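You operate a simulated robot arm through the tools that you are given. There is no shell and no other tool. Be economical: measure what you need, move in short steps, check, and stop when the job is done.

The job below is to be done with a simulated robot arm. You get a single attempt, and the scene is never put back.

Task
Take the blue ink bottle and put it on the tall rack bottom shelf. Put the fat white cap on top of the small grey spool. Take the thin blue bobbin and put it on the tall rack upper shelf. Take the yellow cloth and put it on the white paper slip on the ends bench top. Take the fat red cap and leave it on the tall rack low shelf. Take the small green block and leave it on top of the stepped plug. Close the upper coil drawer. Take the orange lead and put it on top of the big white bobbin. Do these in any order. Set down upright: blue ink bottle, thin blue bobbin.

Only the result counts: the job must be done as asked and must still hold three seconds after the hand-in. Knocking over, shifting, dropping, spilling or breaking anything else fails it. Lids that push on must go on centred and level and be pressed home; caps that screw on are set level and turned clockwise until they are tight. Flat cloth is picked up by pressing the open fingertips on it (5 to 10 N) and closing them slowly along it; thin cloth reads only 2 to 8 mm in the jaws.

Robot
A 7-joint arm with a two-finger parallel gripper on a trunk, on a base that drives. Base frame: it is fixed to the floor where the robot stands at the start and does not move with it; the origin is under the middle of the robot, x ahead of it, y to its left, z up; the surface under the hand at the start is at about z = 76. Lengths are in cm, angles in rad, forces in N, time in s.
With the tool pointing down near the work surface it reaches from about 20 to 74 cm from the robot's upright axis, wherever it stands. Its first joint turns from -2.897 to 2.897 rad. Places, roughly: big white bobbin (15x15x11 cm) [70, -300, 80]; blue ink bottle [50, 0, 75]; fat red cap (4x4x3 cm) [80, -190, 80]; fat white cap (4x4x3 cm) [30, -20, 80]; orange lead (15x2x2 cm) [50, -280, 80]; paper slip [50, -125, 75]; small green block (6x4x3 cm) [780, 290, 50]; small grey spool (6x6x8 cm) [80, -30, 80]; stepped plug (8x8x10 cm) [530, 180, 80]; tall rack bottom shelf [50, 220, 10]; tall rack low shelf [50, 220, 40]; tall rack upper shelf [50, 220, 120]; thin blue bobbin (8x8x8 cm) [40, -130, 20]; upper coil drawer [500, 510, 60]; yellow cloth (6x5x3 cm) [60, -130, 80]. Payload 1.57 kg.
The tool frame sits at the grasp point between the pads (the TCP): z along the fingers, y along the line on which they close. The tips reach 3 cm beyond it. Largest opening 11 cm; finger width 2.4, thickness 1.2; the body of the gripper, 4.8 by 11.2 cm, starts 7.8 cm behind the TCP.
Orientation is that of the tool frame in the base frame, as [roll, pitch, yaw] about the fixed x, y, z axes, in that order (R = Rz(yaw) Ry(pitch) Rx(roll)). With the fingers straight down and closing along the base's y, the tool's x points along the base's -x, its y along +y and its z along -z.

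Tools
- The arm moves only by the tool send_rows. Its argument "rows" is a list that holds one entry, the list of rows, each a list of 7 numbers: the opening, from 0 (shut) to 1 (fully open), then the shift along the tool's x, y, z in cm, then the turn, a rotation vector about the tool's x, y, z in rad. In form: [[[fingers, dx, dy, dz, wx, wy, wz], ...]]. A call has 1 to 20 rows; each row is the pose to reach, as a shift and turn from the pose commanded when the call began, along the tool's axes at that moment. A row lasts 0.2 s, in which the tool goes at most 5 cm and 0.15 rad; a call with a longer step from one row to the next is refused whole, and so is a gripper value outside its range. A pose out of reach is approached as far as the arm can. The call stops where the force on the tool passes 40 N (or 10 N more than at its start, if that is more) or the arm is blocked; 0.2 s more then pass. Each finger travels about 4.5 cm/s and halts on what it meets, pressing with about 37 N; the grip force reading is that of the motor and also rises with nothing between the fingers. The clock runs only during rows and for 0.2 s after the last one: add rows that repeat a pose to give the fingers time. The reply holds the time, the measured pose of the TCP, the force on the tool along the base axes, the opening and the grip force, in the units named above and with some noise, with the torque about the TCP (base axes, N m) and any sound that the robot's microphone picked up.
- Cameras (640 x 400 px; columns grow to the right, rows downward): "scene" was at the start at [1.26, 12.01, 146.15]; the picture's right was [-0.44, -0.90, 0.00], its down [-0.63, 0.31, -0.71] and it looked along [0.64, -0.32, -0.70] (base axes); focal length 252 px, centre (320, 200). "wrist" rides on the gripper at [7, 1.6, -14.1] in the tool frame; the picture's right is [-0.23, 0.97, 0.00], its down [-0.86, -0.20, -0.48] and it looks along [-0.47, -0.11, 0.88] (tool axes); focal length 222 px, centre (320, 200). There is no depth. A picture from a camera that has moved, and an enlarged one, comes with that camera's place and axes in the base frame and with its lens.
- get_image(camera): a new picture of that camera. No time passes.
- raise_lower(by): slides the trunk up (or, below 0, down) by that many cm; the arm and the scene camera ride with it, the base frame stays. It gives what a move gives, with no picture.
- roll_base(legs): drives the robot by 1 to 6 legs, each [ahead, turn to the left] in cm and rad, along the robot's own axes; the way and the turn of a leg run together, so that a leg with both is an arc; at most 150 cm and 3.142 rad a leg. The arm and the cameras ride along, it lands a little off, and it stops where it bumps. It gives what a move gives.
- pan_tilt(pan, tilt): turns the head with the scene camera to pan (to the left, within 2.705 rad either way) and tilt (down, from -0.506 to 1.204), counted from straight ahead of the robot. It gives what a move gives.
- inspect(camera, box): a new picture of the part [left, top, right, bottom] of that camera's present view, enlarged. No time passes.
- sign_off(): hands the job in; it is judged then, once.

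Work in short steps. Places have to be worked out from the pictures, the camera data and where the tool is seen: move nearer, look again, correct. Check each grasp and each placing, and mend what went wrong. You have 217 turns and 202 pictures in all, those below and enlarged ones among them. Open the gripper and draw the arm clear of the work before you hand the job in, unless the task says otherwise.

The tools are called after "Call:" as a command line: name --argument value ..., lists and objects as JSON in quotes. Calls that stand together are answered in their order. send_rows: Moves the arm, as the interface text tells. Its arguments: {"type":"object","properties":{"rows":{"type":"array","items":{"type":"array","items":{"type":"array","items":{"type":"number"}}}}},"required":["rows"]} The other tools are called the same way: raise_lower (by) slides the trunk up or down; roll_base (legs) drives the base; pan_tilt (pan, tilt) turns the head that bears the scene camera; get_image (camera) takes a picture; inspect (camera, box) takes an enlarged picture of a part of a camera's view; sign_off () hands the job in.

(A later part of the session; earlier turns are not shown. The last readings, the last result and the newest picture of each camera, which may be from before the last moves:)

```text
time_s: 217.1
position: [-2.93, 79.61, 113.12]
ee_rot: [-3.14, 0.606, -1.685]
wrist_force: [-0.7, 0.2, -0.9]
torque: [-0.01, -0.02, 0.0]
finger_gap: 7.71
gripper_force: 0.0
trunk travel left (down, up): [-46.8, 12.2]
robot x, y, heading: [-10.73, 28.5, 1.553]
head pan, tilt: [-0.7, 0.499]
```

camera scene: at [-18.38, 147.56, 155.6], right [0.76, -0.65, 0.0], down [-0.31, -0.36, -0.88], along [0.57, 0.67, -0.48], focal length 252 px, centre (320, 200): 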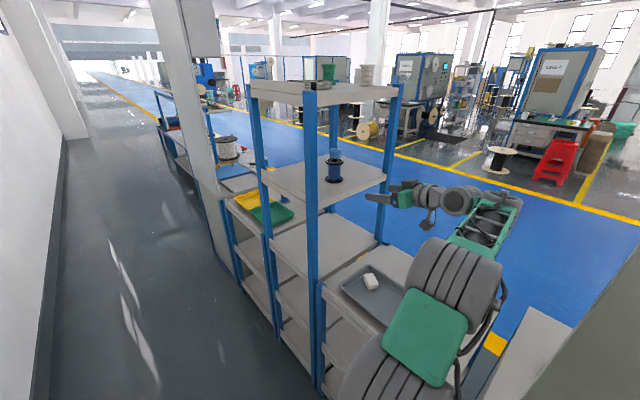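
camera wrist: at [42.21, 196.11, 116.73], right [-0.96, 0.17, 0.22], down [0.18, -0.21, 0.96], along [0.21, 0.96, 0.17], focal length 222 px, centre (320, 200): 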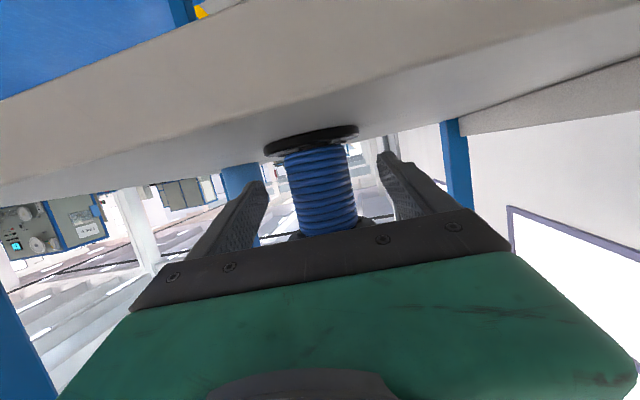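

Continue reversing to y≈-187, edging toward the bench side.

Call:
roll_base --legs '[[-25, 0.09], [-85, 0], [-85, 0], [-20, -0.07]]'

Call:
pan_tilt --pan -1.4 --tilt 0.7

Call:
get_image --camera "scene"

```text
time_s: 228.2
position: [7.1, -132.32, 113.24]
ee_rot: [3.142, 0.606, -1.689]
wrist_force: [-0.3, -0.3, -0.7]
torque: [0.01, -0.01, 0.02]
finger_gap: 7.71
gripper_force: 0.0
trunk travel left (down, up): [-46.8, 12.2]
robot x, y, heading: [-0.32, -183.33, 1.54]
head pan, tilt: [-0.7, 0.499]
```

```text
time_s: 229.2
position: [7.25, -132.23, 113.23]
ee_rot: [3.14, 0.606, -1.69]
wrist_force: [-0.1, 0.0, -0.4]
torque: [0.01, 0.01, -0.03]
finger_gap: 7.7
gripper_force: 0.0
trunk travel left (down, up): [-46.8, 12.2]
robot x, y, heading: [-1.0, -183.36, 1.539]
head pan, tilt: [-1.4, 0.7]
```

```text
110 pictures are left
camera scene: at [-8.06, -187.31, 153.83], right [0.14, -0.99, 0.0], down [-0.64, -0.09, -0.77], along [0.76, 0.11, -0.64], focal length 252 px, centre (320, 200)
```

scene: 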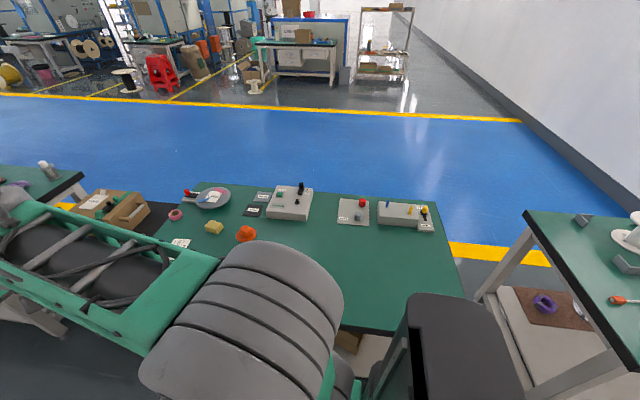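

The red cap seems to sit on a grey plate near (81,-194). Zoom to confirm.

Call:
inspect --camera "scene" --box '[270, 170, 450, 260]'

Call:
inspect --camera "scene" --box '[160, 170, 290, 260]'

```text
3.56 times, centred on (360, 215) of scene
camera zoom: at [-8.06, -187.31, 153.83], right [0.14, -0.99, 0.0], down [-0.64, -0.09, -0.77], along [0.76, 0.11, -0.64], focal length 895 px, centre (178, 147)
```

zoom: 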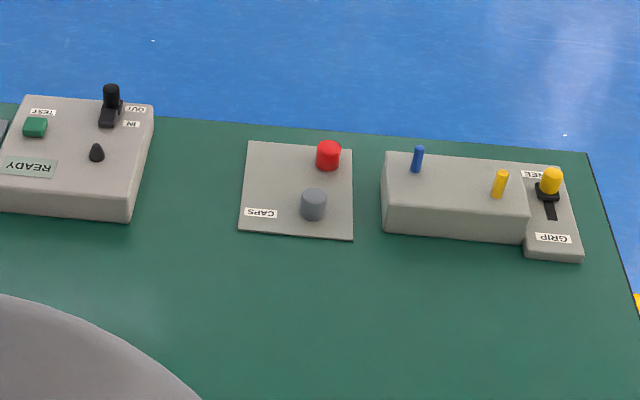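

```text
4.44 times, centred on (225, 215) of scene
camera zoom: at [-8.06, -187.31, 153.83], right [0.14, -0.99, 0.0], down [-0.64, -0.09, -0.77], along [0.76, 0.11, -0.64], focal length 1118 px, centre (742, 133)
```

zoom: 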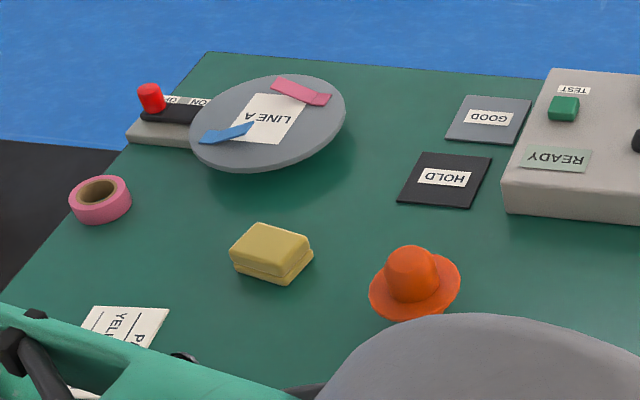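

The fat red cap is at ≈(81.4,-194.4) on the CAPS plate (grey cap 9 cm in front). Swing the arm right over the bench, stage 1.

Call:
send_rows --rows '[[[0.65, 1.8, -3.9, -1.1, 0.054, 0, 0.078], [0.65, 3.5, -7.8, -2.2, 0.108, 0, 0.155], [0.65, 5.3, -11.8, -3.3, 0.161, 0, 0.233], [0.65, 7.1, -15.7, -4.4, 0.215, 0, 0.311], [0.65, 8.8, -19.6, -5.4, 0.269, 0, 0.388], [0.65, 10.6, -23.5, -6.5, 0.323, 0, 0.466], [0.65, 12.4, -27.5, -7.6, 0.376, 0, 0.544], [0.65, 14.1, -31.4, -8.7, 0.43, 0, 0.621], [0.65, 15.9, -35.3, -9.8, 0.484, 0, 0.699]]]'

```text
time_s: 231.2
position: [40.0, -155.05, 112.24]
ee_rot: [-3.141, 0.606, -2.543]
wrist_force: [0.6, 0.5, 0.1]
torque: [0.02, 0.02, -0.03]
finger_gap: 7.13
gripper_force: 0.2
trunk travel left (down, up): [-46.8, 12.2]
robot x, y, heading: [-0.9, -183.04, 1.539]
head pan, tilt: [-1.4, 0.7]
```

Stage 2: to a pre-grasp pose behind the red cap, tilt 0.8.

Call:
send_rows --rows '[[[0.6, 0.8, -4.1, 1.8, 0.039, -0.016, 0.046], [0.6, 1.7, -8.2, 3.7, 0.078, -0.032, 0.092], [0.6, 2.5, -12.3, 5.5, 0.117, -0.048, 0.138], [0.6, 3.3, -16.4, 7.3, 0.156, -0.065, 0.184], [0.6, 4.2, -20.5, 9.2, 0.195, -0.081, 0.23], [0.6, 5, -24.6, 11, 0.233, -0.097, 0.276], [0.6, 5.8, -28.7, 12.8, 0.272, -0.113, 0.322], [0.6, 6.7, -32.8, 14.7, 0.311, -0.129, 0.368], [0.6, 7.5, -36.9, 16.5, 0.35, -0.145, 0.414], [0.6, 8.3, -41, 18.3, 0.389, -0.162, 0.46], [0.6, 9.2, -45.1, 20.2, 0.428, -0.178, 0.506], [0.6, 10, -49.2, 22, 0.467, -0.194, 0.552], [0.6, 10, -49.2, 22, 0.467, -0.194, 0.552]]]'

Call:
get_image --camera "wrist"

```text
time_s: 234.0
position: [71.4, -193.23, 88.37]
ee_rot: [3.135, 0.809, 3.017]
wrist_force: [0.6, -0.2, -0.1]
torque: [0.02, 0.0, 0.0]
finger_gap: 6.61
gripper_force: 0.1
trunk travel left (down, up): [-46.8, 12.2]
robot x, y, heading: [-0.86, -183.14, 1.535]
head pan, tilt: [-1.4, 0.7]
```

```text
107 pictures are left
camera wrist: at [56.65, -189.77, 93.03], right [0.27, 0.95, 0.17], down [0.22, -0.23, 0.95], along [0.94, -0.22, -0.27], focal length 222 px, centre (320, 200)
```

wrist: 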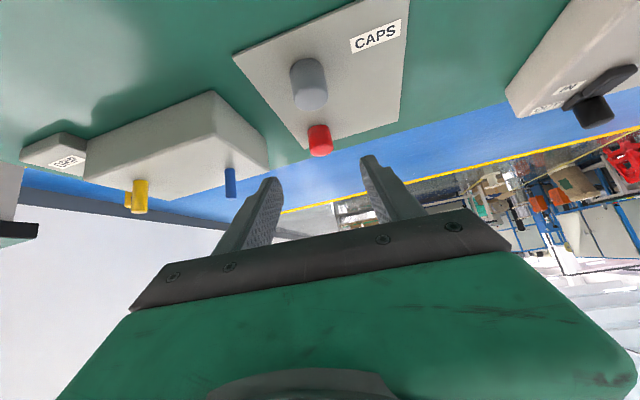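

Cap confirmed at (81.7,-194.3), plate z≈77. Advance along the tool axis and close.

Call:
send_rows --rows '[[[0.6, 0, 0.1, 4, 0, 0, 0], [0.6, 0, 0.2, 8, 0, 0, 0], [0.6, 0, 0.2, 11, 0, 0, 0], [0.6, 0, 0.2, 12.05, 0, 0, 0], [0.6, 0, 0.2, 12.05, 0, 0, 0], [0.4, 0, 0.2, 12.05, 0, 0, 0], [0.2, 0, 0.2, 12.05, 0, 0, 0], [0.1, 0, 0.2, 12.05, 0, 0, 0], [0.1, 0, 0.2, 12.05, 0, 0, 0], [0.1, 0, 0.2, 12.05, 0, 0, 0]]]'

Call:
inspect --camera "wrist" --box '[220, 90, 420, 240]'

```text
time_s: 236.2
position: [79.88, -193.98, 80.14]
ee_rot: [3.138, 0.809, 3.017]
wrist_force: [0.8, -0.6, 1.8]
torque: [-0.04, -0.03, 0.02]
finger_gap: 3.01
gripper_force: 36.7
trunk travel left (down, up): [-46.8, 12.2]
robot x, y, heading: [-1.02, -183.46, 1.539]
head pan, tilt: [-1.4, 0.7]
```

```text
2.67 times, centred on (320, 165) of wrist
camera zoom: at [65.13, -190.54, 84.8], right [0.27, 0.95, 0.17], down [0.22, -0.23, 0.95], along [0.94, -0.22, -0.27], focal length 592 px, centre (320, 293)
```

zoom: 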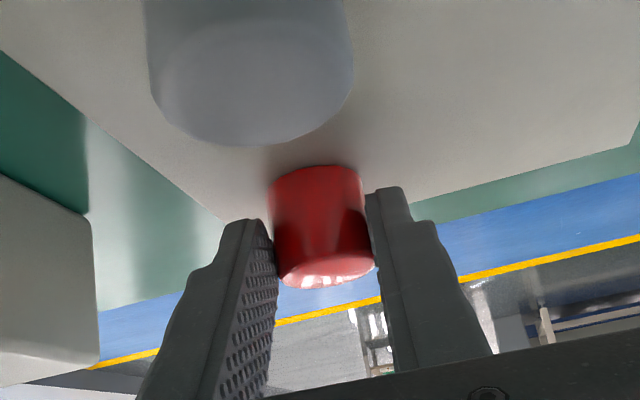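

Gripped at 3.0 cm. Lift gently and check.

Call:
send_rows --rows '[[[0.1, -0.4, 0, -0.35, 0, 0, 0], [0.1, -0.8, 0, -0.75, 0, 0, 0], [0.1, -1.5, 0, -1.4, 0, 0, 0], [0.1, -2.5, 0, -2.4, 0, 0, 0], [0.1, -3.6, 0, -3.4, 0, 0, 0], [0.1, -5, 0, -4.8, 0, 0, 0], [0.1, -7.2, 0, -6.9, 0, 0, 0], [0.1, -7.2, 0, -6.9, 0, 0, 0]]]'

Call:
get_image --camera "wrist"

```text
time_s: 238.0
position: [80.17, -194.06, 90.18]
ee_rot: [3.138, 0.808, 3.017]
wrist_force: [-0.3, 0.7, -0.6]
torque: [0.02, -0.01, -0.04]
finger_gap: 3.03
gripper_force: 36.9
trunk travel left (down, up): [-46.8, 12.2]
robot x, y, heading: [-0.68, -183.2, 1.539]
head pan, tilt: [-1.4, 0.7]
```

```text
105 pictures are left
camera wrist: at [65.32, -190.65, 94.88], right [0.27, 0.95, 0.17], down [0.22, -0.23, 0.95], along [0.94, -0.22, -0.27], focal length 222 px, centre (320, 200)
```

wrist: 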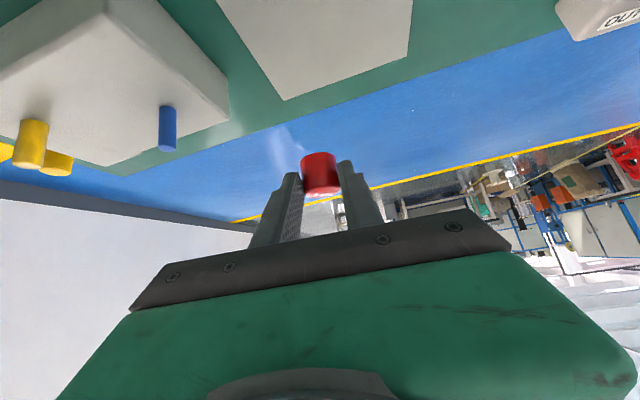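

Held. Swing back to the front: stage 1.

Call:
send_rows --rows '[[[0.1, 1.5, 2.8, -3.7, -0.043, 0, -0.041], [0.1, 3, 5.6, -7.4, -0.087, 0, -0.083], [0.1, 4.5, 8.4, -11.2, -0.13, 0, -0.124], [0.1, 5.9, 11.2, -14.9, -0.173, 0, -0.166], [0.1, 7.4, 14, -18.6, -0.217, 0, -0.207], [0.1, 8.9, 16.9, -22.3, -0.26, 0, -0.249], [0.1, 10.4, 19.7, -26, -0.303, 0, -0.29], [0.1, 11.9, 22.5, -29.7, -0.347, 0, -0.332], [0.1, 13.4, 25.3, -33.5, -0.39, 0, -0.373], [0.1, 14.8, 28.1, -37.2, -0.433, 0, -0.415], [0.1, 16.3, 30.9, -40.9, -0.477, 0, -0.456], [0.1, 17.8, 33.7, -44.6, -0.52, 0, -0.498]]]'

```text
time_s: 240.6
position: [39.83, -155.37, 108.15]
ee_rot: [3.138, 0.808, -2.544]
wrist_force: [0.4, -0.1, 0.2]
torque: [-0.05, -0.03, 0.01]
finger_gap: 3.01
gripper_force: 37.0
trunk travel left (down, up): [-46.8, 12.2]
robot x, y, heading: [-0.67, -183.55, 1.54]
head pan, tilt: [-1.4, 0.7]
```

Stage 2: arm to the front, then drive up the corridor.

Call:
send_rows --rows '[[[0.1, 1.5, 4.1, -1.1, -0.068, 0, -0.065], [0.1, 3.1, 8.3, -2.2, -0.137, 0, -0.13], [0.1, 4.6, 12.4, -3.3, -0.205, 0, -0.196], [0.1, 6.1, 16.6, -4.4, -0.273, 0, -0.261], [0.1, 7.7, 20.7, -5.6, -0.342, 0, -0.326], [0.1, 9.2, 24.9, -6.7, -0.41, 0, -0.391], [0.1, 10.7, 29, -7.8, -0.478, 0, -0.457], [0.1, 12.3, 33.2, -8.9, -0.547, 0, -0.522], [0.1, 13.8, 37.3, -10, -0.615, 0, -0.587]]]'

Call:
roll_base --legs '[[20, 0.06], [100, 0], [60, 0]]'

```text
time_s: 242.6
position: [5.1, -133.76, 105.24]
ee_rot: [3.141, 0.81, -1.693]
wrist_force: [-0.5, 0.4, 0.0]
torque: [-0.05, 0.01, -0.03]
finger_gap: 2.99
gripper_force: 37.1
trunk travel left (down, up): [-46.8, 12.2]
robot x, y, heading: [-0.91, -183.06, 1.538]
head pan, tilt: [-1.4, 0.7]
```

```text
time_s: 252.0
position: [-4.16, 46.97, 105.11]
ee_rot: [3.14, 0.811, -1.617]
wrist_force: [-0.4, 0.6, -0.1]
torque: [0.02, -0.01, 0.0]
finger_gap: 2.99
gripper_force: 36.9
trunk travel left (down, up): [-46.8, 12.2]
robot x, y, heading: [-6.11, -2.82, 1.622]
head pan, tilt: [-1.4, 0.7]
```

Continue to the rack with small checks on drift.

Call:
roll_base --legs '[[40, -0.06], [70, 0]]'

```text
time_s: 257.9
position: [-0.98, 155.42, 105.04]
ee_rot: [-3.141, 0.812, -1.677]
wrist_force: [-0.5, -0.1, -0.2]
torque: [0.0, 0.01, -0.01]
finger_gap: 2.98
gripper_force: 36.9
trunk travel left (down, up): [-46.8, 12.2]
robot x, y, heading: [-6.07, 106.18, 1.56]
head pan, tilt: [-1.4, 0.7]
```

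Call:
roll_base --legs '[[70, 0.01]]'

Call:
raise_lower --by -40

Call:
pan_tilt --pan -0.8 --tilt 0.8

Call:
get_image --camera "scene"

```text
time_s: 261.7
position: [-0.74, 224.73, 105.17]
ee_rot: [3.14, 0.809, -1.669]
wrist_force: [0.0, 0.1, 0.1]
torque: [-0.01, -0.01, 0.0]
finger_gap: 2.99
gripper_force: 37.3
trunk travel left (down, up): [-46.8, 12.2]
robot x, y, heading: [-5.12, 175.4, 1.564]
head pan, tilt: [-1.4, 0.7]
```

```text
time_s: 265.6
position: [-0.63, 224.83, 65.14]
ee_rot: [-3.142, 0.81, -1.669]
wrist_force: [-0.2, 0.6, -0.6]
torque: [0.01, 0.0, 0.02]
finger_gap: 2.98
gripper_force: 36.9
trunk travel left (down, up): [-6.8, 52.2]
robot x, y, heading: [-5.19, 175.15, 1.564]
head pan, tilt: [-1.4, 0.7]
```

```text
time_s: 266.6
position: [-0.83, 224.88, 65.22]
ee_rot: [-3.141, 0.81, -1.67]
wrist_force: [-0.3, -1.0, -1.4]
torque: [-0.03, 0.0, -0.03]
finger_gap: 2.97
gripper_force: 37.0
trunk travel left (down, up): [-6.8, 52.2]
robot x, y, heading: [-5.27, 175.25, 1.564]
head pan, tilt: [-0.799, 0.799]
```

```text
104 pictures are left
camera scene: at [-15.03, 175.16, 113.01], right [0.69, -0.72, 0.0], down [-0.52, -0.5, -0.7], along [0.5, 0.48, -0.72], focal length 252 px, centre (320, 200)
```

scene: 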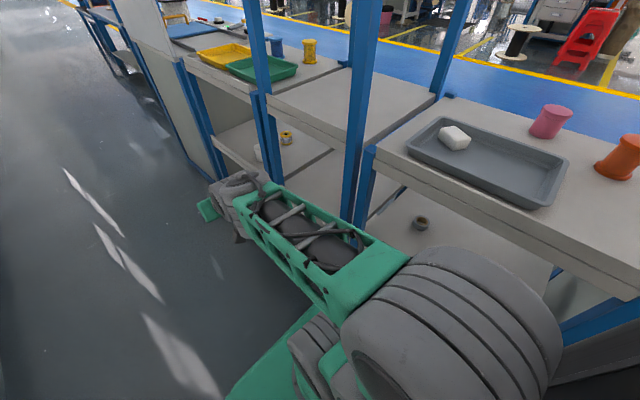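

Turn the tool to point +x in the corridor.

Call:
send_rows --rows '[[[0.1, 0.6, -0.5, 0, 0.095, 0, 0.091], [0.1, 1.2, -1, 0, 0.191, 0, 0.182], [0.1, 1.8, -1.4, 0.1, 0.286, 0, 0.273], [0.1, 2.4, -1.9, 0.1, 0.382, 0, 0.364], [0.1, 3, -2.4, 0.1, 0.477, 0, 0.455], [0.1, 3.6, -2.9, 0.2, 0.573, 0, 0.545], [0.1, 4.2, -3.4, 0.2, 0.668, 0, 0.636], [0.1, 4.8, -3.9, 0.2, 0.764, 0, 0.727], [0.1, 5.4, -4.3, 0.2, 0.859, 0, 0.818], [0.1, 6, -4.8, 0.3, 0.955, 0, 0.909], [0.1, 6.65, -5.3, 0.3, 1.05, 0, 1.0], [0.1, 6.65, -5.3, 0.3, 1.05, 0, 1.0]]]'

Call:
get_image --camera "wrist"

```text
time_s: 269.2
position: [4.24, 219.88, 60.13]
ee_rot: [3.14, 0.811, -3.12]
wrist_force: [0.3, -0.2, -0.6]
torque: [-0.01, 0.0, 0.03]
finger_gap: 2.97
gripper_force: 36.7
trunk travel left (down, up): [-6.8, 52.2]
robot x, y, heading: [-5.49, 175.38, 1.563]
head pan, tilt: [-0.799, 0.799]
```

```text
103 pictures are left
camera wrist: at [-11.0, 221.16, 64.78], right [0.14, 0.98, 0.17], down [0.25, -0.2, 0.95], along [0.96, -0.09, -0.27], focal length 222 px, centre (320, 200)
```

wrist: 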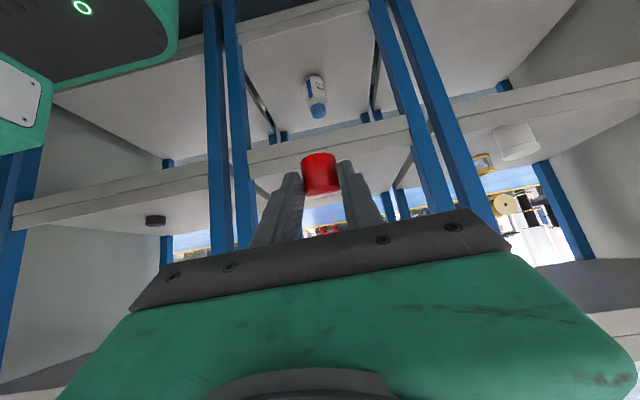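

The bottle is visible standing on the bottom shelf; the low shelf (z≈43) is clear. Lower 9 cm and go in.

Call:
send_rows --rows '[[[0.1, 3.25, 0, 3.1, 0, 0, 0], [0.1, 6.5, 0, 6.2, 0, 0, 0], [0.1, 3.1, -0.1, 9.7, 0, 0, 0], [0.1, -0.2, -0.2, 13.3, 0, 0, 0], [0.1, -3.6, -0.3, 16.8, 0, 0, 0], [0.1, -7, -0.4, 20.4, 0, 0, 0], [0.1, -10.3, -0.5, 23.9, 0, 0, 0], [0.1, -13.7, -0.6, 27.4, 0, 0, 0], [0.1, -17, -0.7, 31, 0, 0, 0], [0.1, -20.4, -0.84, 34.5, 0, 0, 0], [0.1, -20.4, -0.84, 34.5, 0, 0, 0]]]'

Call:
get_image --camera "wrist"

```text
time_s: 271.6
position: [43.3, 220.05, 51.03]
ee_rot: [3.14, 0.81, -3.119]
wrist_force: [0.5, 1.2, -0.2]
torque: [-0.01, -0.01, 0.04]
finger_gap: 1.1
gripper_force: 0.2
trunk travel left (down, up): [-6.8, 52.2]
robot x, y, heading: [-5.29, 175.43, 1.565]
head pan, tilt: [-0.799, 0.799]
```

```text
102 pictures are left
camera wrist: at [28.03, 221.36, 55.69], right [0.13, 0.98, 0.17], down [0.25, -0.19, 0.95], along [0.96, -0.09, -0.27], focal length 222 px, centre (320, 200)
```

wrist: 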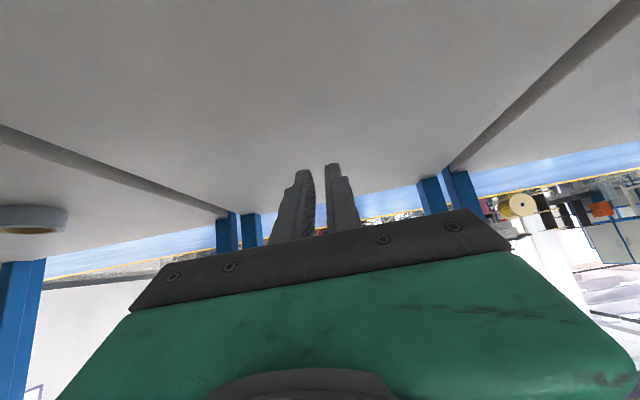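

The cap slipped out during entry. Withdraw and search for it.

Call:
send_rows --rows '[[[0.4, 3.4, 0.1, -3.6, 0, 0, 0], [0.4, 6.7, 0.2, -7.1, 0, 0, 0], [0.4, 10.1, 0.3, -10.7, 0, 0, 0], [0.4, 13.5, 0.4, -14.2, 0, 0, 0], [0.4, 16.8, 0.5, -17.8, 0, 0, 0], [0.4, 20.2, 0.6, -21.3, 0, 0, 0], [0.4, 23.5, 0.7, -24.8, 0, 0, 0], [0.4, 26.9, 0.84, -28.3, 0, 0, 0]]]'

Call:
get_image --camera "wrist"

Call:
pan_tilt --pan -0.5 --tilt 0.9

Call:
get_image --camera "scene"

```text
time_s: 273.4
position: [4.24, 219.77, 51.13]
ee_rot: [3.14, 0.811, -3.119]
wrist_force: [0.7, -0.5, -0.5]
torque: [0.02, 0.0, 0.0]
finger_gap: 4.41
gripper_force: 0.0
trunk travel left (down, up): [-6.8, 52.2]
robot x, y, heading: [-5.11, 175.24, 1.565]
head pan, tilt: [-0.799, 0.799]
```

```text
101 pictures are left
camera wrist: at [-10.88, 221.09, 55.72], right [0.13, 0.98, 0.17], down [0.25, -0.19, 0.95], along [0.96, -0.09, -0.27], focal length 222 px, centre (320, 200)
```

wrist: 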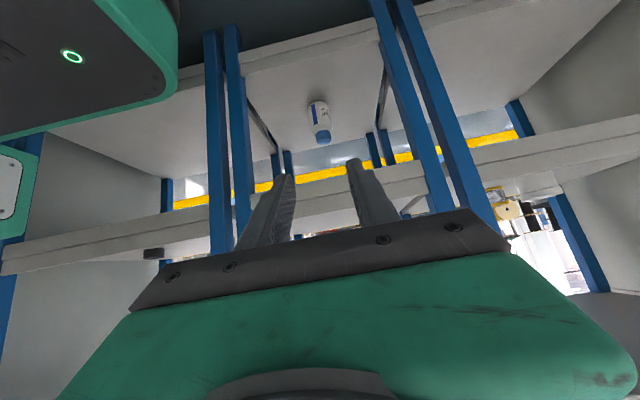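

```text
time_s: 274.2
position: [4.39, 219.82, 51.1]
ee_rot: [3.141, 0.81, -3.119]
wrist_force: [0.3, 0.3, 0.1]
torque: [-0.02, -0.03, 0.0]
finger_gap: 4.41
gripper_force: 0.0
trunk travel left (down, up): [-6.8, 52.2]
robot x, y, heading: [-5.3, 175.03, 1.565]
head pan, tilt: [-0.499, 0.901]
```

```text
100 pictures are left
camera scene: at [-17.2, 176.18, 112.22], right [0.87, -0.49, 0.0], down [-0.38, -0.69, -0.62], along [0.3, 0.54, -0.78], focal length 252 px, centre (320, 200)
```

scene: 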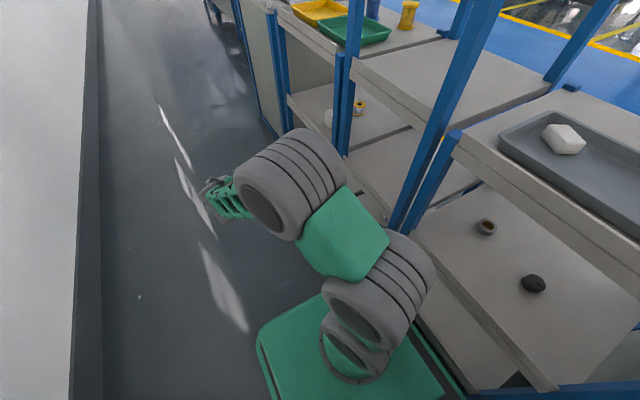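

Not visible yet. Raise and tip the tool down to look at the floor with the wrist camera.

Call:
send_rows --rows '[[[0.4, -3.6, 0, -3.4, 0, 0.13, 0], [0.4, -7.2, 0, -6.9, 0, 0.26, 0], [0.4, -10.9, 0, -10.3, 0, 0.39, 0], [0.4, -14.5, 0, -13.8, 0, 0.52, 0], [0.4, -18.1, 0, -17.2, 0, 0.65, 0], [0.4, -18.1, 0, -17.2, 0, 0.65, 0]]]'

Call:
get_image --camera "wrist"

Call:
get_image --camera "scene"

```text
refused: row 2 steps farther than a row can; nothing moved
```

```text
99 pictures are left
camera wrist: at [-10.8, 221.11, 55.73], right [0.13, 0.98, 0.17], down [0.25, -0.19, 0.95], along [0.96, -0.09, -0.27], focal length 222 px, centre (320, 200)
```

wrist: 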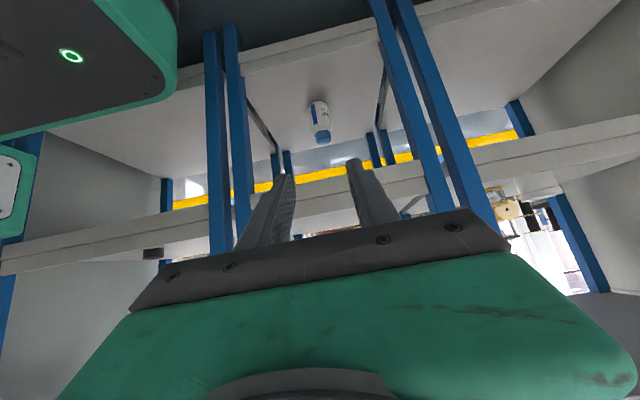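

```text
98 pictures are left
camera scene: at [-17.2, 176.18, 112.22], right [0.87, -0.49, 0.0], down [-0.38, -0.69, -0.62], along [0.3, 0.54, -0.78], focal length 252 px, centre (320, 200)
```

scene: 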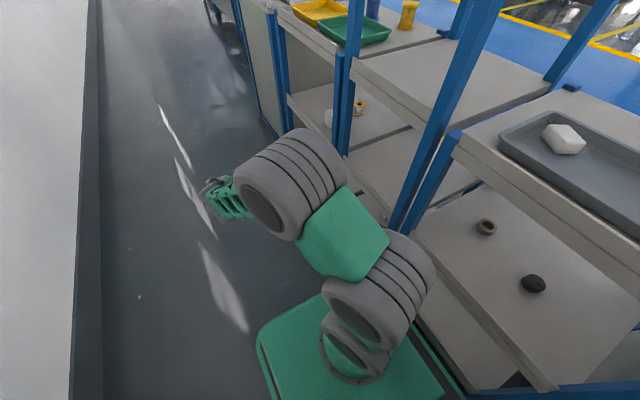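

Step was a hair too long; resend with smaller steps.

Call:
send_rows --rows '[[[0.4, -3.2, 0, -3, 0, 0.12, 0], [0.4, -6.4, 0, -6, 0, 0.24, 0], [0.4, -9.6, 0, -9, 0, 0.36, 0], [0.4, -12.8, 0, -12, 0, 0.48, 0], [0.4, -16, 0, -15, 0, 0.6, 0], [0.4, -18.1, 0, -17.2, 0, 0.65, 0], [0.4, -18.1, 0, -17.2, 0, 0.65, 0]]]'

Call:
get_image --camera "wrist"

Call:
get_image --camera "scene"

```text
time_s: 275.8
position: [4.39, 219.75, 75.85]
ee_rot: [3.138, 0.159, -3.12]
wrist_force: [-0.1, 0.4, -0.8]
torque: [-0.04, 0.01, -0.02]
finger_gap: 4.38
gripper_force: 0.0
trunk travel left (down, up): [-6.8, 52.2]
robot x, y, heading: [-5.76, 175.55, 1.562]
head pan, tilt: [-0.499, 0.901]
```

```text
97 pictures are left
camera wrist: at [-4.9, 221.25, 88.69], right [0.2, 0.98, 0.04], down [0.77, -0.18, 0.61], along [0.6, -0.09, -0.79], focal length 222 px, centre (320, 200)
```

wrist: 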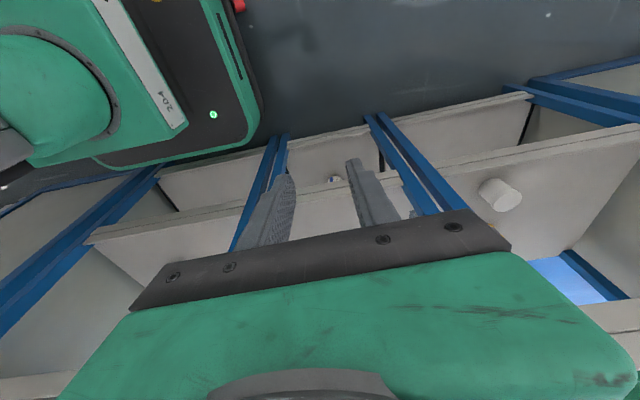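

```text
96 pictures are left
camera scene: at [-17.2, 176.18, 112.21], right [0.87, -0.48, 0.0], down [-0.38, -0.69, -0.62], along [0.3, 0.54, -0.78], focal length 252 px, centre (320, 200)
```

scene: 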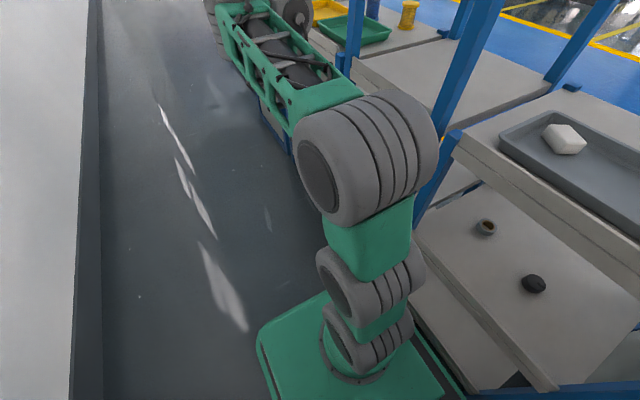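

No red on the visible floor. Zoom into the bay region in the wrist view.

Call:
inspect --camera "wrist" --box '[140, 80, 540, 240]'

```text
1.60 times, centred on (340, 160) of wrist
camera zoom: at [-4.9, 221.25, 88.69], right [0.2, 0.98, 0.04], down [0.77, -0.18, 0.61], along [0.6, -0.09, -0.79], focal length 355 px, centre (288, 264)
```

zoom: 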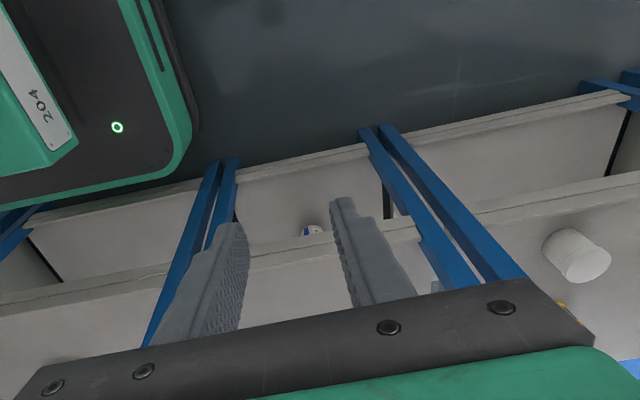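

Scan the corridor ahead and to the left, and the other shelves, for the cap.

Call:
pan_tilt --pan 0.25 --tilt 0.75

Call:
get_image --camera "scene"

Call:
pan_tilt --pan -0.8 --tilt 0.3

Call:
get_image --camera "scene"

```text
time_s: 276.9
position: [4.33, 219.77, 75.82]
ee_rot: [3.14, 0.159, -3.117]
wrist_force: [0.6, 0.1, -0.4]
torque: [0.04, 0.04, 0.01]
finger_gap: 4.41
gripper_force: 0.0
trunk travel left (down, up): [-6.8, 52.2]
robot x, y, heading: [-5.13, 175.21, 1.567]
head pan, tilt: [0.25, 0.75]
```

```text
94 pictures are left
camera scene: at [-22.85, 177.62, 113.4], right [0.97, 0.24, 0.0], down [0.16, -0.66, -0.73], along [-0.18, 0.71, -0.68], focal length 252 px, centre (320, 200)
```

scene: 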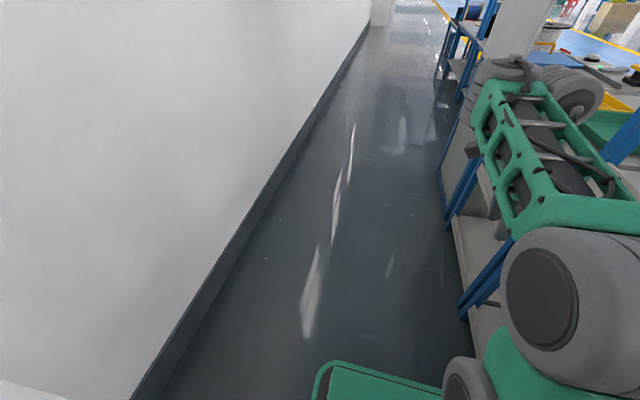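

```text
time_s: 278.2
position: [4.37, 219.78, 75.86]
ee_rot: [3.141, 0.161, -3.117]
wrist_force: [0.1, 0.4, 0.7]
torque: [0.04, -0.02, 0.01]
finger_gap: 4.41
gripper_force: 0.2
trunk travel left (down, up): [-6.8, 52.2]
robot x, y, heading: [-5.26, 175.19, 1.565]
head pan, tilt: [-0.799, 0.3]
```

```text
93 pictures are left
camera scene: at [-14.13, 176.05, 117.44], right [0.69, -0.72, 0.0], down [-0.21, -0.21, -0.96], along [0.69, 0.66, -0.3], focal length 252 px, centre (320, 200)
```

scene: 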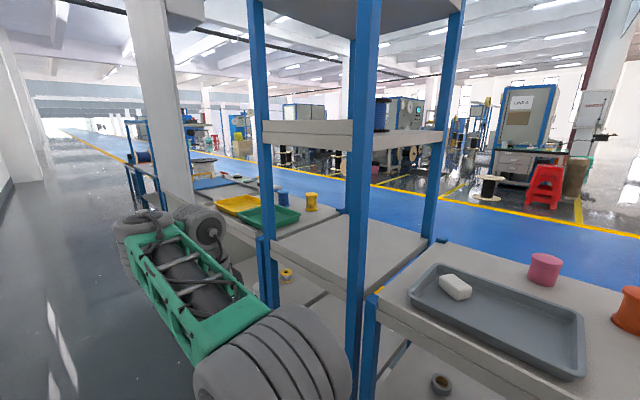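

Look along the low shelf surface from z≈66 with open fingers.

Call:
send_rows --rows '[[[0.9, 0, 0, 2, 0, -0.12, 0], [0.9, 0, 0, 4, 0, -0.24, 0], [1, 0, 0, 6, 0, -0.36, 0], [1, 0, 0, 8, 0, -0.48, 0], [1, 0, 0, 10, 0, -0.6, 0], [1, 0, 0, 10, 0, -0.6, 0], [1, 0, 0, 10, 0, -0.6, 0]]]'

Call:
get_image --camera "wrist"

```text
time_s: 279.8
position: [5.74, 219.92, 66.33]
ee_rot: [3.14, 0.76, -3.117]
wrist_force: [0.4, -0.6, 0.3]
torque: [0.0, 0.05, -0.02]
finger_gap: 10.99
gripper_force: 0.1
trunk travel left (down, up): [-6.8, 52.2]
robot x, y, heading: [-5.27, 175.41, 1.567]
head pan, tilt: [-0.799, 0.3]
```

```text
92 pictures are left
camera wrist: at [-9.22, 221.24, 71.72], right [0.14, 0.98, 0.16], down [0.29, -0.19, 0.94], along [0.94, -0.09, -0.32], focal length 222 px, centre (320, 200)
```

wrist: 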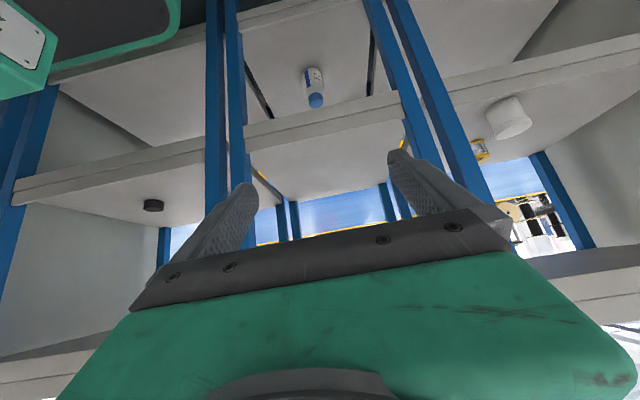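

Both shelves in the bay are clear of it, so the cap likely rolled under the rack. Lower to look underneath.

Call:
raise_lower --by -6

Call:
send_rows --rows '[[[0.6, 3.2, 0, 3.4, 0, 0, 0], [0.6, 6.4, 0, 6.8, 0, 0, 0], [0.6, 9.6, 0, 10.2, 0, 0, 0], [0.6, 12.8, 0, 13.6, 0, 0, 0], [0.6, 16, 0, 17, 0, 0, 0], [0.6, 19.2, 0, 20.4, 0, 0, 0], [0.6, 22.4, 0, 23.8, 0, 0, 0], [0.6, 25.6, 0, 27.2, 0, 0, 0], [0.6, 29, 0, 30.6, 0, 0, 0], [0.6, 29, 0, 30.6, 0, 0, 0]]]'

Call:
get_image --camera "wrist"

Call:
pan_tilt --pan -0.8 --tilt 0.8

Call:
get_image --camera "scene"

```text
time_s: 280.8
position: [5.68, 219.85, 60.38]
ee_rot: [3.139, 0.759, -3.119]
wrist_force: [-0.2, 0.2, -0.5]
torque: [0.0, -0.02, 0.0]
finger_gap: 11.0
gripper_force: 0.0
trunk travel left (down, up): [-0.8, 58.2]
robot x, y, heading: [-5.4, 175.17, 1.566]
head pan, tilt: [-0.799, 0.3]
```

```text
time_s: 283.0
position: [5.76, 220.07, 18.02]
ee_rot: [3.14, 0.757, -3.121]
wrist_force: [-0.7, 0.3, 0.3]
torque: [0.04, 0.02, -0.02]
finger_gap: 6.59
gripper_force: 0.0
trunk travel left (down, up): [-0.8, 58.2]
robot x, y, heading: [-5.85, 175.36, 1.566]
head pan, tilt: [-0.799, 0.3]
```

```text
91 pictures are left
camera wrist: at [-9.16, 221.38, 23.44], right [0.14, 0.98, 0.16], down [0.3, -0.19, 0.94], along [0.94, -0.09, -0.32], focal length 222 px, centre (320, 200)
```

wrist: 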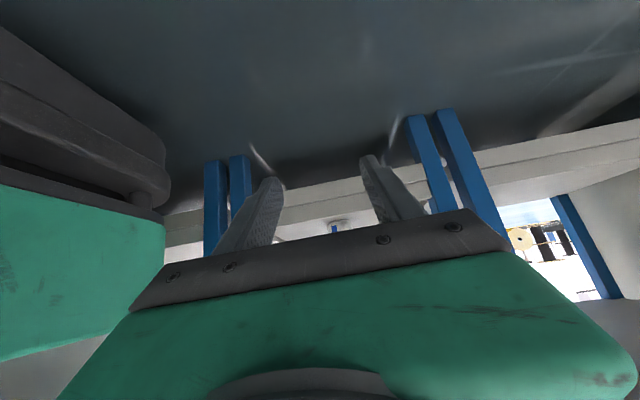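

```text
time_s: 283.9
position: [5.74, 220.06, 18.1]
ee_rot: [3.139, 0.76, -3.118]
wrist_force: [-0.2, -0.3, 0.3]
torque: [0.02, 0.01, 0.01]
finger_gap: 6.59
gripper_force: 0.1
trunk travel left (down, up): [-0.8, 58.2]
robot x, y, heading: [-5.27, 175.22, 1.56]
head pan, tilt: [-0.799, 0.799]
```

```text
90 pictures are left
camera scene: at [-15.04, 175.17, 107.01], right [0.69, -0.72, 0.0], down [-0.52, -0.5, -0.7], along [0.5, 0.48, -0.72], focal length 252 px, centre (320, 200)
```

scene: 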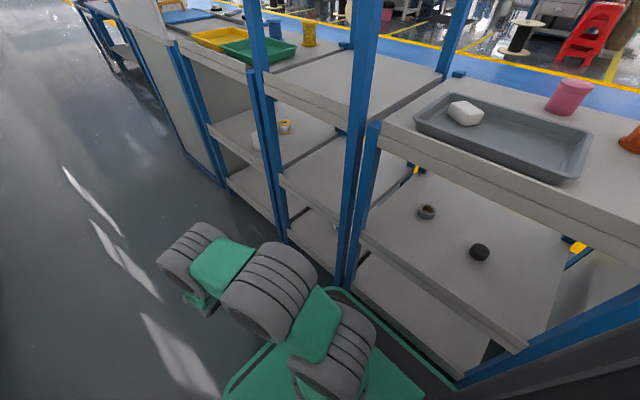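

Call:
inspect --camera "wrist" --box '[160, 60, 640, 220]'

```text
1.33 times, centred on (400, 140) of wrist
camera zoom: at [-9.15, 221.39, 23.49], right [0.14, 0.98, 0.16], down [0.3, -0.19, 0.94], along [0.94, -0.09, -0.32], focal length 296 px, centre (213, 280)
```

zoom: 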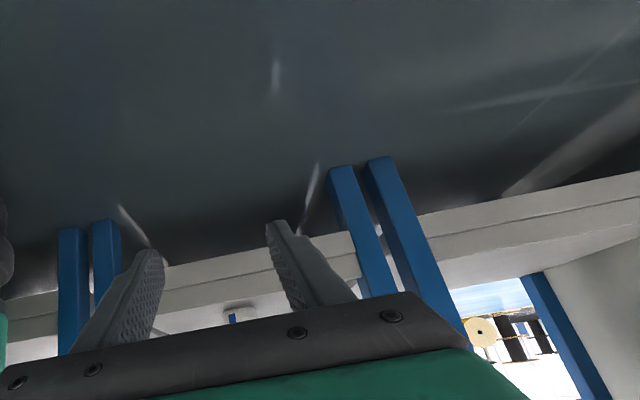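

No sign of it here; it may have shot through to the aisle side, which I'll search later. Fold the arm ahead again and continue with the other jobs, checking the floor as I leave.

Call:
send_rows --rows '[[[0.6, -1.2, 0.5, -2, -0.091, 0, -0.095], [0.6, -2.3, 0.9, -4, -0.182, 0, -0.191], [0.6, -3.5, 1.4, -6.1, -0.273, 0, -0.286], [0.6, -4.7, 1.9, -8.1, -0.364, 0, -0.382], [0.6, -5.9, 2.3, -10.1, -0.455, 0, -0.477], [0.6, -7, 2.8, -12.1, -0.545, 0, -0.573], [0.6, -8.2, 3.2, -14.1, -0.636, 0, -0.668], [0.6, -9.4, 3.7, -16.1, -0.727, 0, -0.764], [0.6, -10.6, 4.2, -18.2, -0.818, 0, -0.859], [0.6, -11.7, 4.6, -20.2, -0.909, 0, -0.955], [0.6, -12.9, 5.1, -22.2, -1.0, 0, -1.05]]]'

Call:
raise_lower --by 40

Call:
roll_base --legs '[[-70, 0]]'

Call:
pan_tilt --pan -0.2 --tilt 0.7

Call:
get_image --camera "scene"

```text
time_s: 286.3
position: [-0.34, 224.93, 43.22]
ee_rot: [3.139, 0.76, -1.668]
wrist_force: [-0.7, -0.4, -0.3]
torque: [0.0, -0.02, 0.01]
finger_gap: 6.6
gripper_force: 0.0
trunk travel left (down, up): [-0.8, 58.2]
robot x, y, heading: [-5.47, 175.65, 1.565]
head pan, tilt: [-0.799, 0.799]
```

```text
time_s: 290.1
position: [-0.38, 224.85, 83.17]
ee_rot: [3.139, 0.76, -1.669]
wrist_force: [0.3, -0.5, 0.0]
torque: [0.0, -0.02, 0.02]
finger_gap: 6.61
gripper_force: 0.1
trunk travel left (down, up): [-40.8, 18.2]
robot x, y, heading: [-5.49, 175.4, 1.565]
head pan, tilt: [-0.799, 0.799]
```

```text
time_s: 293.9
position: [-0.95, 156.22, 83.15]
ee_rot: [3.142, 0.761, -1.662]
wrist_force: [-0.3, 0.1, 0.2]
torque: [-0.01, -0.03, -0.01]
finger_gap: 6.59
gripper_force: 0.0
trunk travel left (down, up): [-40.8, 18.2]
robot x, y, heading: [-5.63, 106.42, 1.578]
head pan, tilt: [-0.799, 0.799]
```

```text
time_s: 294.9
position: [-0.87, 156.21, 83.23]
ee_rot: [3.14, 0.761, -1.663]
wrist_force: [-0.2, 0.0, -0.4]
torque: [0.0, -0.01, -0.03]
finger_gap: 6.6
gripper_force: 0.0
trunk travel left (down, up): [-40.8, 18.2]
robot x, y, heading: [-5.62, 106.47, 1.575]
head pan, tilt: [-0.201, 0.7]
```

```text
88 pictures are left
camera scene: at [-19.36, 109.03, 147.83], right [0.98, -0.2, 0.0], down [-0.13, -0.63, -0.76], along [0.15, 0.75, -0.64], focal length 252 px, centre (320, 200)
```

scene: 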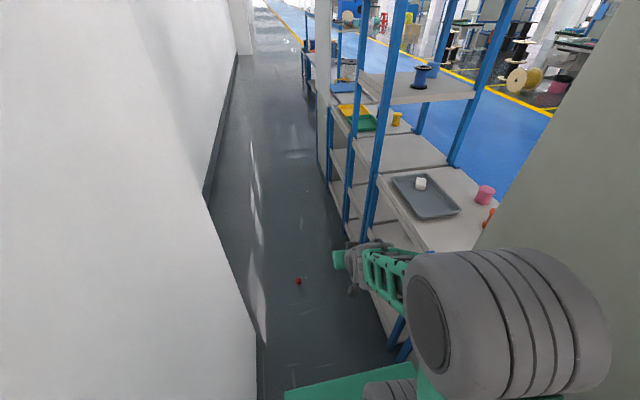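

Found it: the red cap lies on the corridor floor at about (-15.5,202). Drive to put it ~54 cm ahead and lower the trunk.

Call:
roll_base --legs '[[40, 0]]'

Call:
raise_lower --by -40

Call:
get_image --camera "wrist"

Call:
inspect --camera "scene" --box '[200, 200, 400, 340]'

```text
time_s: 297.4
position: [-0.42, 196.27, 83.24]
ee_rot: [3.141, 0.761, -1.668]
wrist_force: [0.0, 0.1, 0.4]
torque: [0.01, 0.0, -0.02]
finger_gap: 6.6
gripper_force: 0.1
trunk travel left (down, up): [-40.8, 18.2]
robot x, y, heading: [-5.41, 146.39, 1.568]
head pan, tilt: [-0.201, 0.7]
```

```text
time_s: 301.2
position: [-0.5, 196.31, 43.14]
ee_rot: [3.141, 0.762, -1.668]
wrist_force: [-0.4, -0.5, -0.5]
torque: [0.01, 0.06, 0.03]
finger_gap: 6.62
gripper_force: 0.0
trunk travel left (down, up): [-0.8, 58.2]
robot x, y, heading: [-5.69, 146.72, 1.565]
head pan, tilt: [-0.201, 0.7]
```

```text
87 pictures are left
camera wrist: at [-3.63, 181.73, 48.53], right [-0.95, 0.26, 0.16], down [0.23, 0.27, 0.94], along [0.2, 0.93, -0.31], focal length 222 px, centre (320, 200)
```

wrist: 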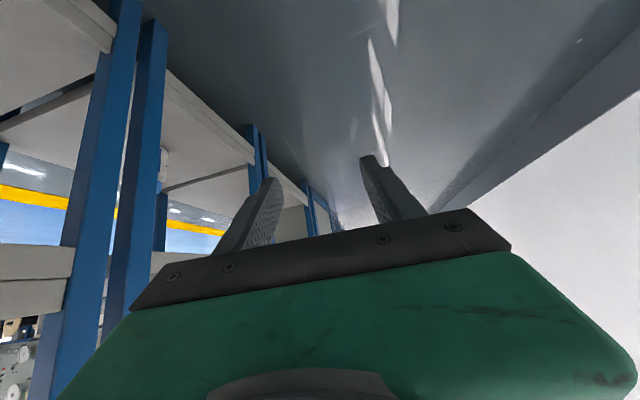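

```text
2.86 times, centred on (300, 270) of scene
camera zoom: at [-19.21, 149.23, 107.83], right [0.98, -0.21, 0.0], down [-0.13, -0.63, -0.76], along [0.16, 0.75, -0.64], focal length 719 px, centre (377, 0)
```

zoom: 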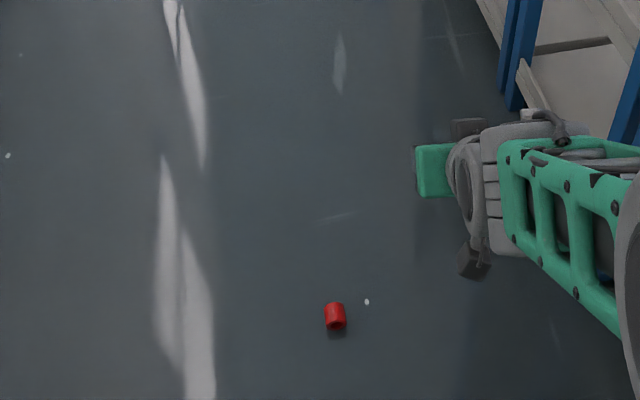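

The cap lies on its side at (-14.7,201.8), axis roughly along y. Move the tool above it.

Call:
send_rows --rows '[[[0.6, 3, 2, 2.8, -0.01, 0, -0.01], [0.6, 6, 4, 5.7, -0.02, 0, -0.02], [0.6, 9.1, 6, 8.5, -0.03, 0, -0.03], [0.6, 12.1, 8.1, 11.3, -0.04, 0, -0.04], [0.6, 15.1, 10.1, 14.2, -0.05, 0, -0.05], [0.6, 18.2, 12.1, 17, -0.06, 0, -0.06], [0.6, 21.2, 14.1, 19.85, -0.067, 0, -0.07], [0.6, 21.2, 14.1, 19.85, -0.067, 0, -0.07]]]'

Call:
get_image --camera "wrist"

```text
time_s: 303.0
position: [-14.61, 196.14, 14.19]
ee_rot: [3.137, 0.764, -1.573]
wrist_force: [0.8, -0.9, -0.2]
torque: [0.01, 0.01, 0.0]
finger_gap: 6.61
gripper_force: 0.0
trunk travel left (down, up): [-0.8, 58.2]
robot x, y, heading: [-5.63, 146.68, 1.564]
head pan, tilt: [-0.201, 0.7]
```

```text
85 pictures are left
camera wrist: at [-16.38, 181.33, 19.52], right [-0.97, 0.16, 0.16], down [0.2, 0.29, 0.94], along [0.11, 0.94, -0.31], focal length 222 px, centre (320, 200)
```

wrist: 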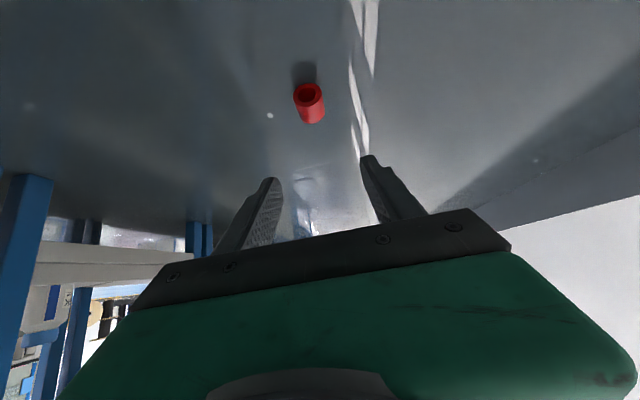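

Cap confirmed at (-14.8,201.4), axis along y. Descend and grasp.

Call:
send_rows --rows '[[[0.6, 1.9, 0.1, 4, 0, 0, 0], [0.6, 3.6, 0.2, 7.5, 0, 0, 0], [0.6, 5, 0.2, 10.2, 0, 0, 0], [0.6, 5, 0.2, 10.2, 0, 0, 0], [0.4, 5, 0.2, 10.2, 0, 0, 0], [0.2, 5, 0.2, 10.2, 0, 0, 0], [0.1, 5, 0.2, 10.2, 0, 0, 0], [0.1, 5, 0.2, 10.2, 0, 0, 0], [0.1, 5, 0.2, 10.2, 0, 0, 0]]]'

Call:
inspect --camera "wrist" --box '[220, 90, 420, 240]'

```text
time_s: 305.0
position: [-14.97, 199.44, 3.2]
ee_rot: [3.138, 0.764, -1.572]
wrist_force: [0.2, -0.2, -0.2]
torque: [-0.01, 0.0, -0.02]
finger_gap: 2.96
gripper_force: 37.0
trunk travel left (down, up): [-0.8, 58.2]
robot x, y, heading: [-5.39, 146.73, 1.563]
head pan, tilt: [-0.201, 0.7]
```

```text
2.67 times, centred on (320, 165) of wrist
camera zoom: at [-16.61, 184.68, 8.59], right [-0.97, 0.16, 0.16], down [0.2, 0.29, 0.94], along [0.11, 0.94, -0.31], focal length 592 px, centre (320, 293)
```

zoom: 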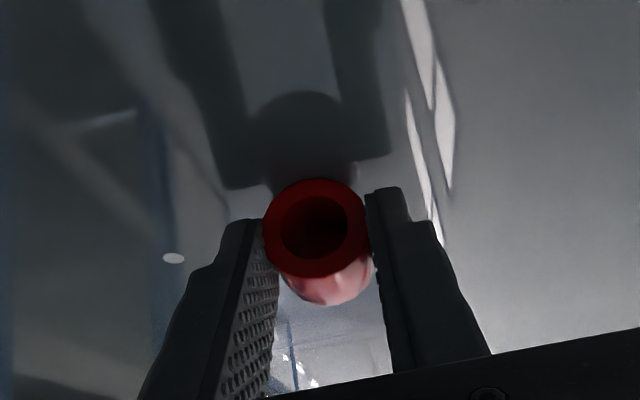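

Held along its length. Lift slowly to z≈48.

Call:
send_rows --rows '[[[0.1, -0.7, 0, -0.7, 0, 0, 0], [0.1, -2, 0, -2.1, 0, 0, 0], [0.1, -4, 0, -4.2, 0, 0, 0], [0.1, -6, 0, -6.3, 0, 0, 0], [0.1, -8, 0, -8.4, 0, 0, 0], [0.1, -10, 0, -10.5, 0, 0, 0], [0.1, -12, 0, -12.6, 0, 0, 0], [0.1, -14, 0, -14.7, 0, 0, 0], [0.1, -16, 0, -16.8, 0, 0, 0], [0.1, -18, 0, -18.9, 0, 0, 0], [0.1, -20, 0, -21, 0, 0, 0], [0.1, -22, 0, -23, 0, 0, 0], [0.1, -24, 0, -25.1, 0, 0, 0], [0.1, -26, 0, -27.2, 0, 0, 0], [0.1, -28, 0, -29.3, 0, 0, 0], [0.1, -30, 0, -31.4, 0, 0, 0], [0.1, -31.2, 0, -32.6, 0, 0, 0], [0.1, -31.2, 0, -32.6, 0, 0, 0]]]'

Call:
roll_base --legs '[[28, 0]]'

Call:
inspect --camera "wrist" --box '[220, 90, 420, 240]'

```text
time_s: 308.8
position: [-14.8, 199.56, 48.52]
ee_rot: [3.141, 0.759, -1.572]
wrist_force: [0.2, 0.4, -0.2]
torque: [-0.02, -0.02, 0.01]
finger_gap: 2.95
gripper_force: 36.4
trunk travel left (down, up): [-0.8, 58.2]
robot x, y, heading: [-5.56, 146.56, 1.563]
head pan, tilt: [-0.201, 0.7]
```

```text
time_s: 310.8
position: [-14.77, 227.76, 48.63]
ee_rot: [3.138, 0.763, -1.568]
wrist_force: [-0.5, 0.3, -0.6]
torque: [0.0, -0.01, 0.0]
finger_gap: 2.96
gripper_force: 36.9
trunk travel left (down, up): [-0.8, 58.2]
robot x, y, heading: [-5.11, 174.61, 1.569]
head pan, tilt: [-0.201, 0.7]
```

```text
2.67 times, centred on (320, 165) of wrist
camera zoom: at [-16.51, 212.94, 53.86], right [-0.97, 0.16, 0.16], down [0.2, 0.29, 0.94], along [0.1, 0.94, -0.31], focal length 592 px, centre (320, 293)
```

zoom: 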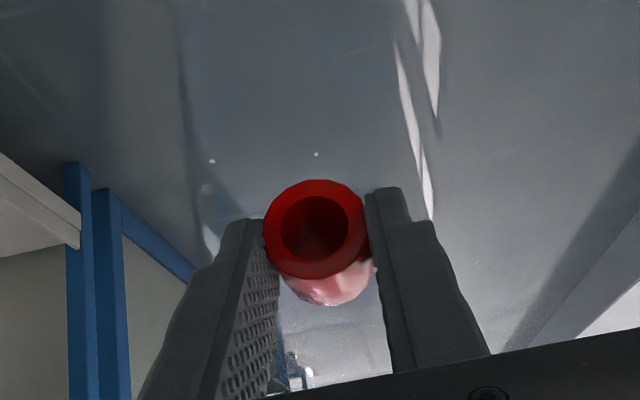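

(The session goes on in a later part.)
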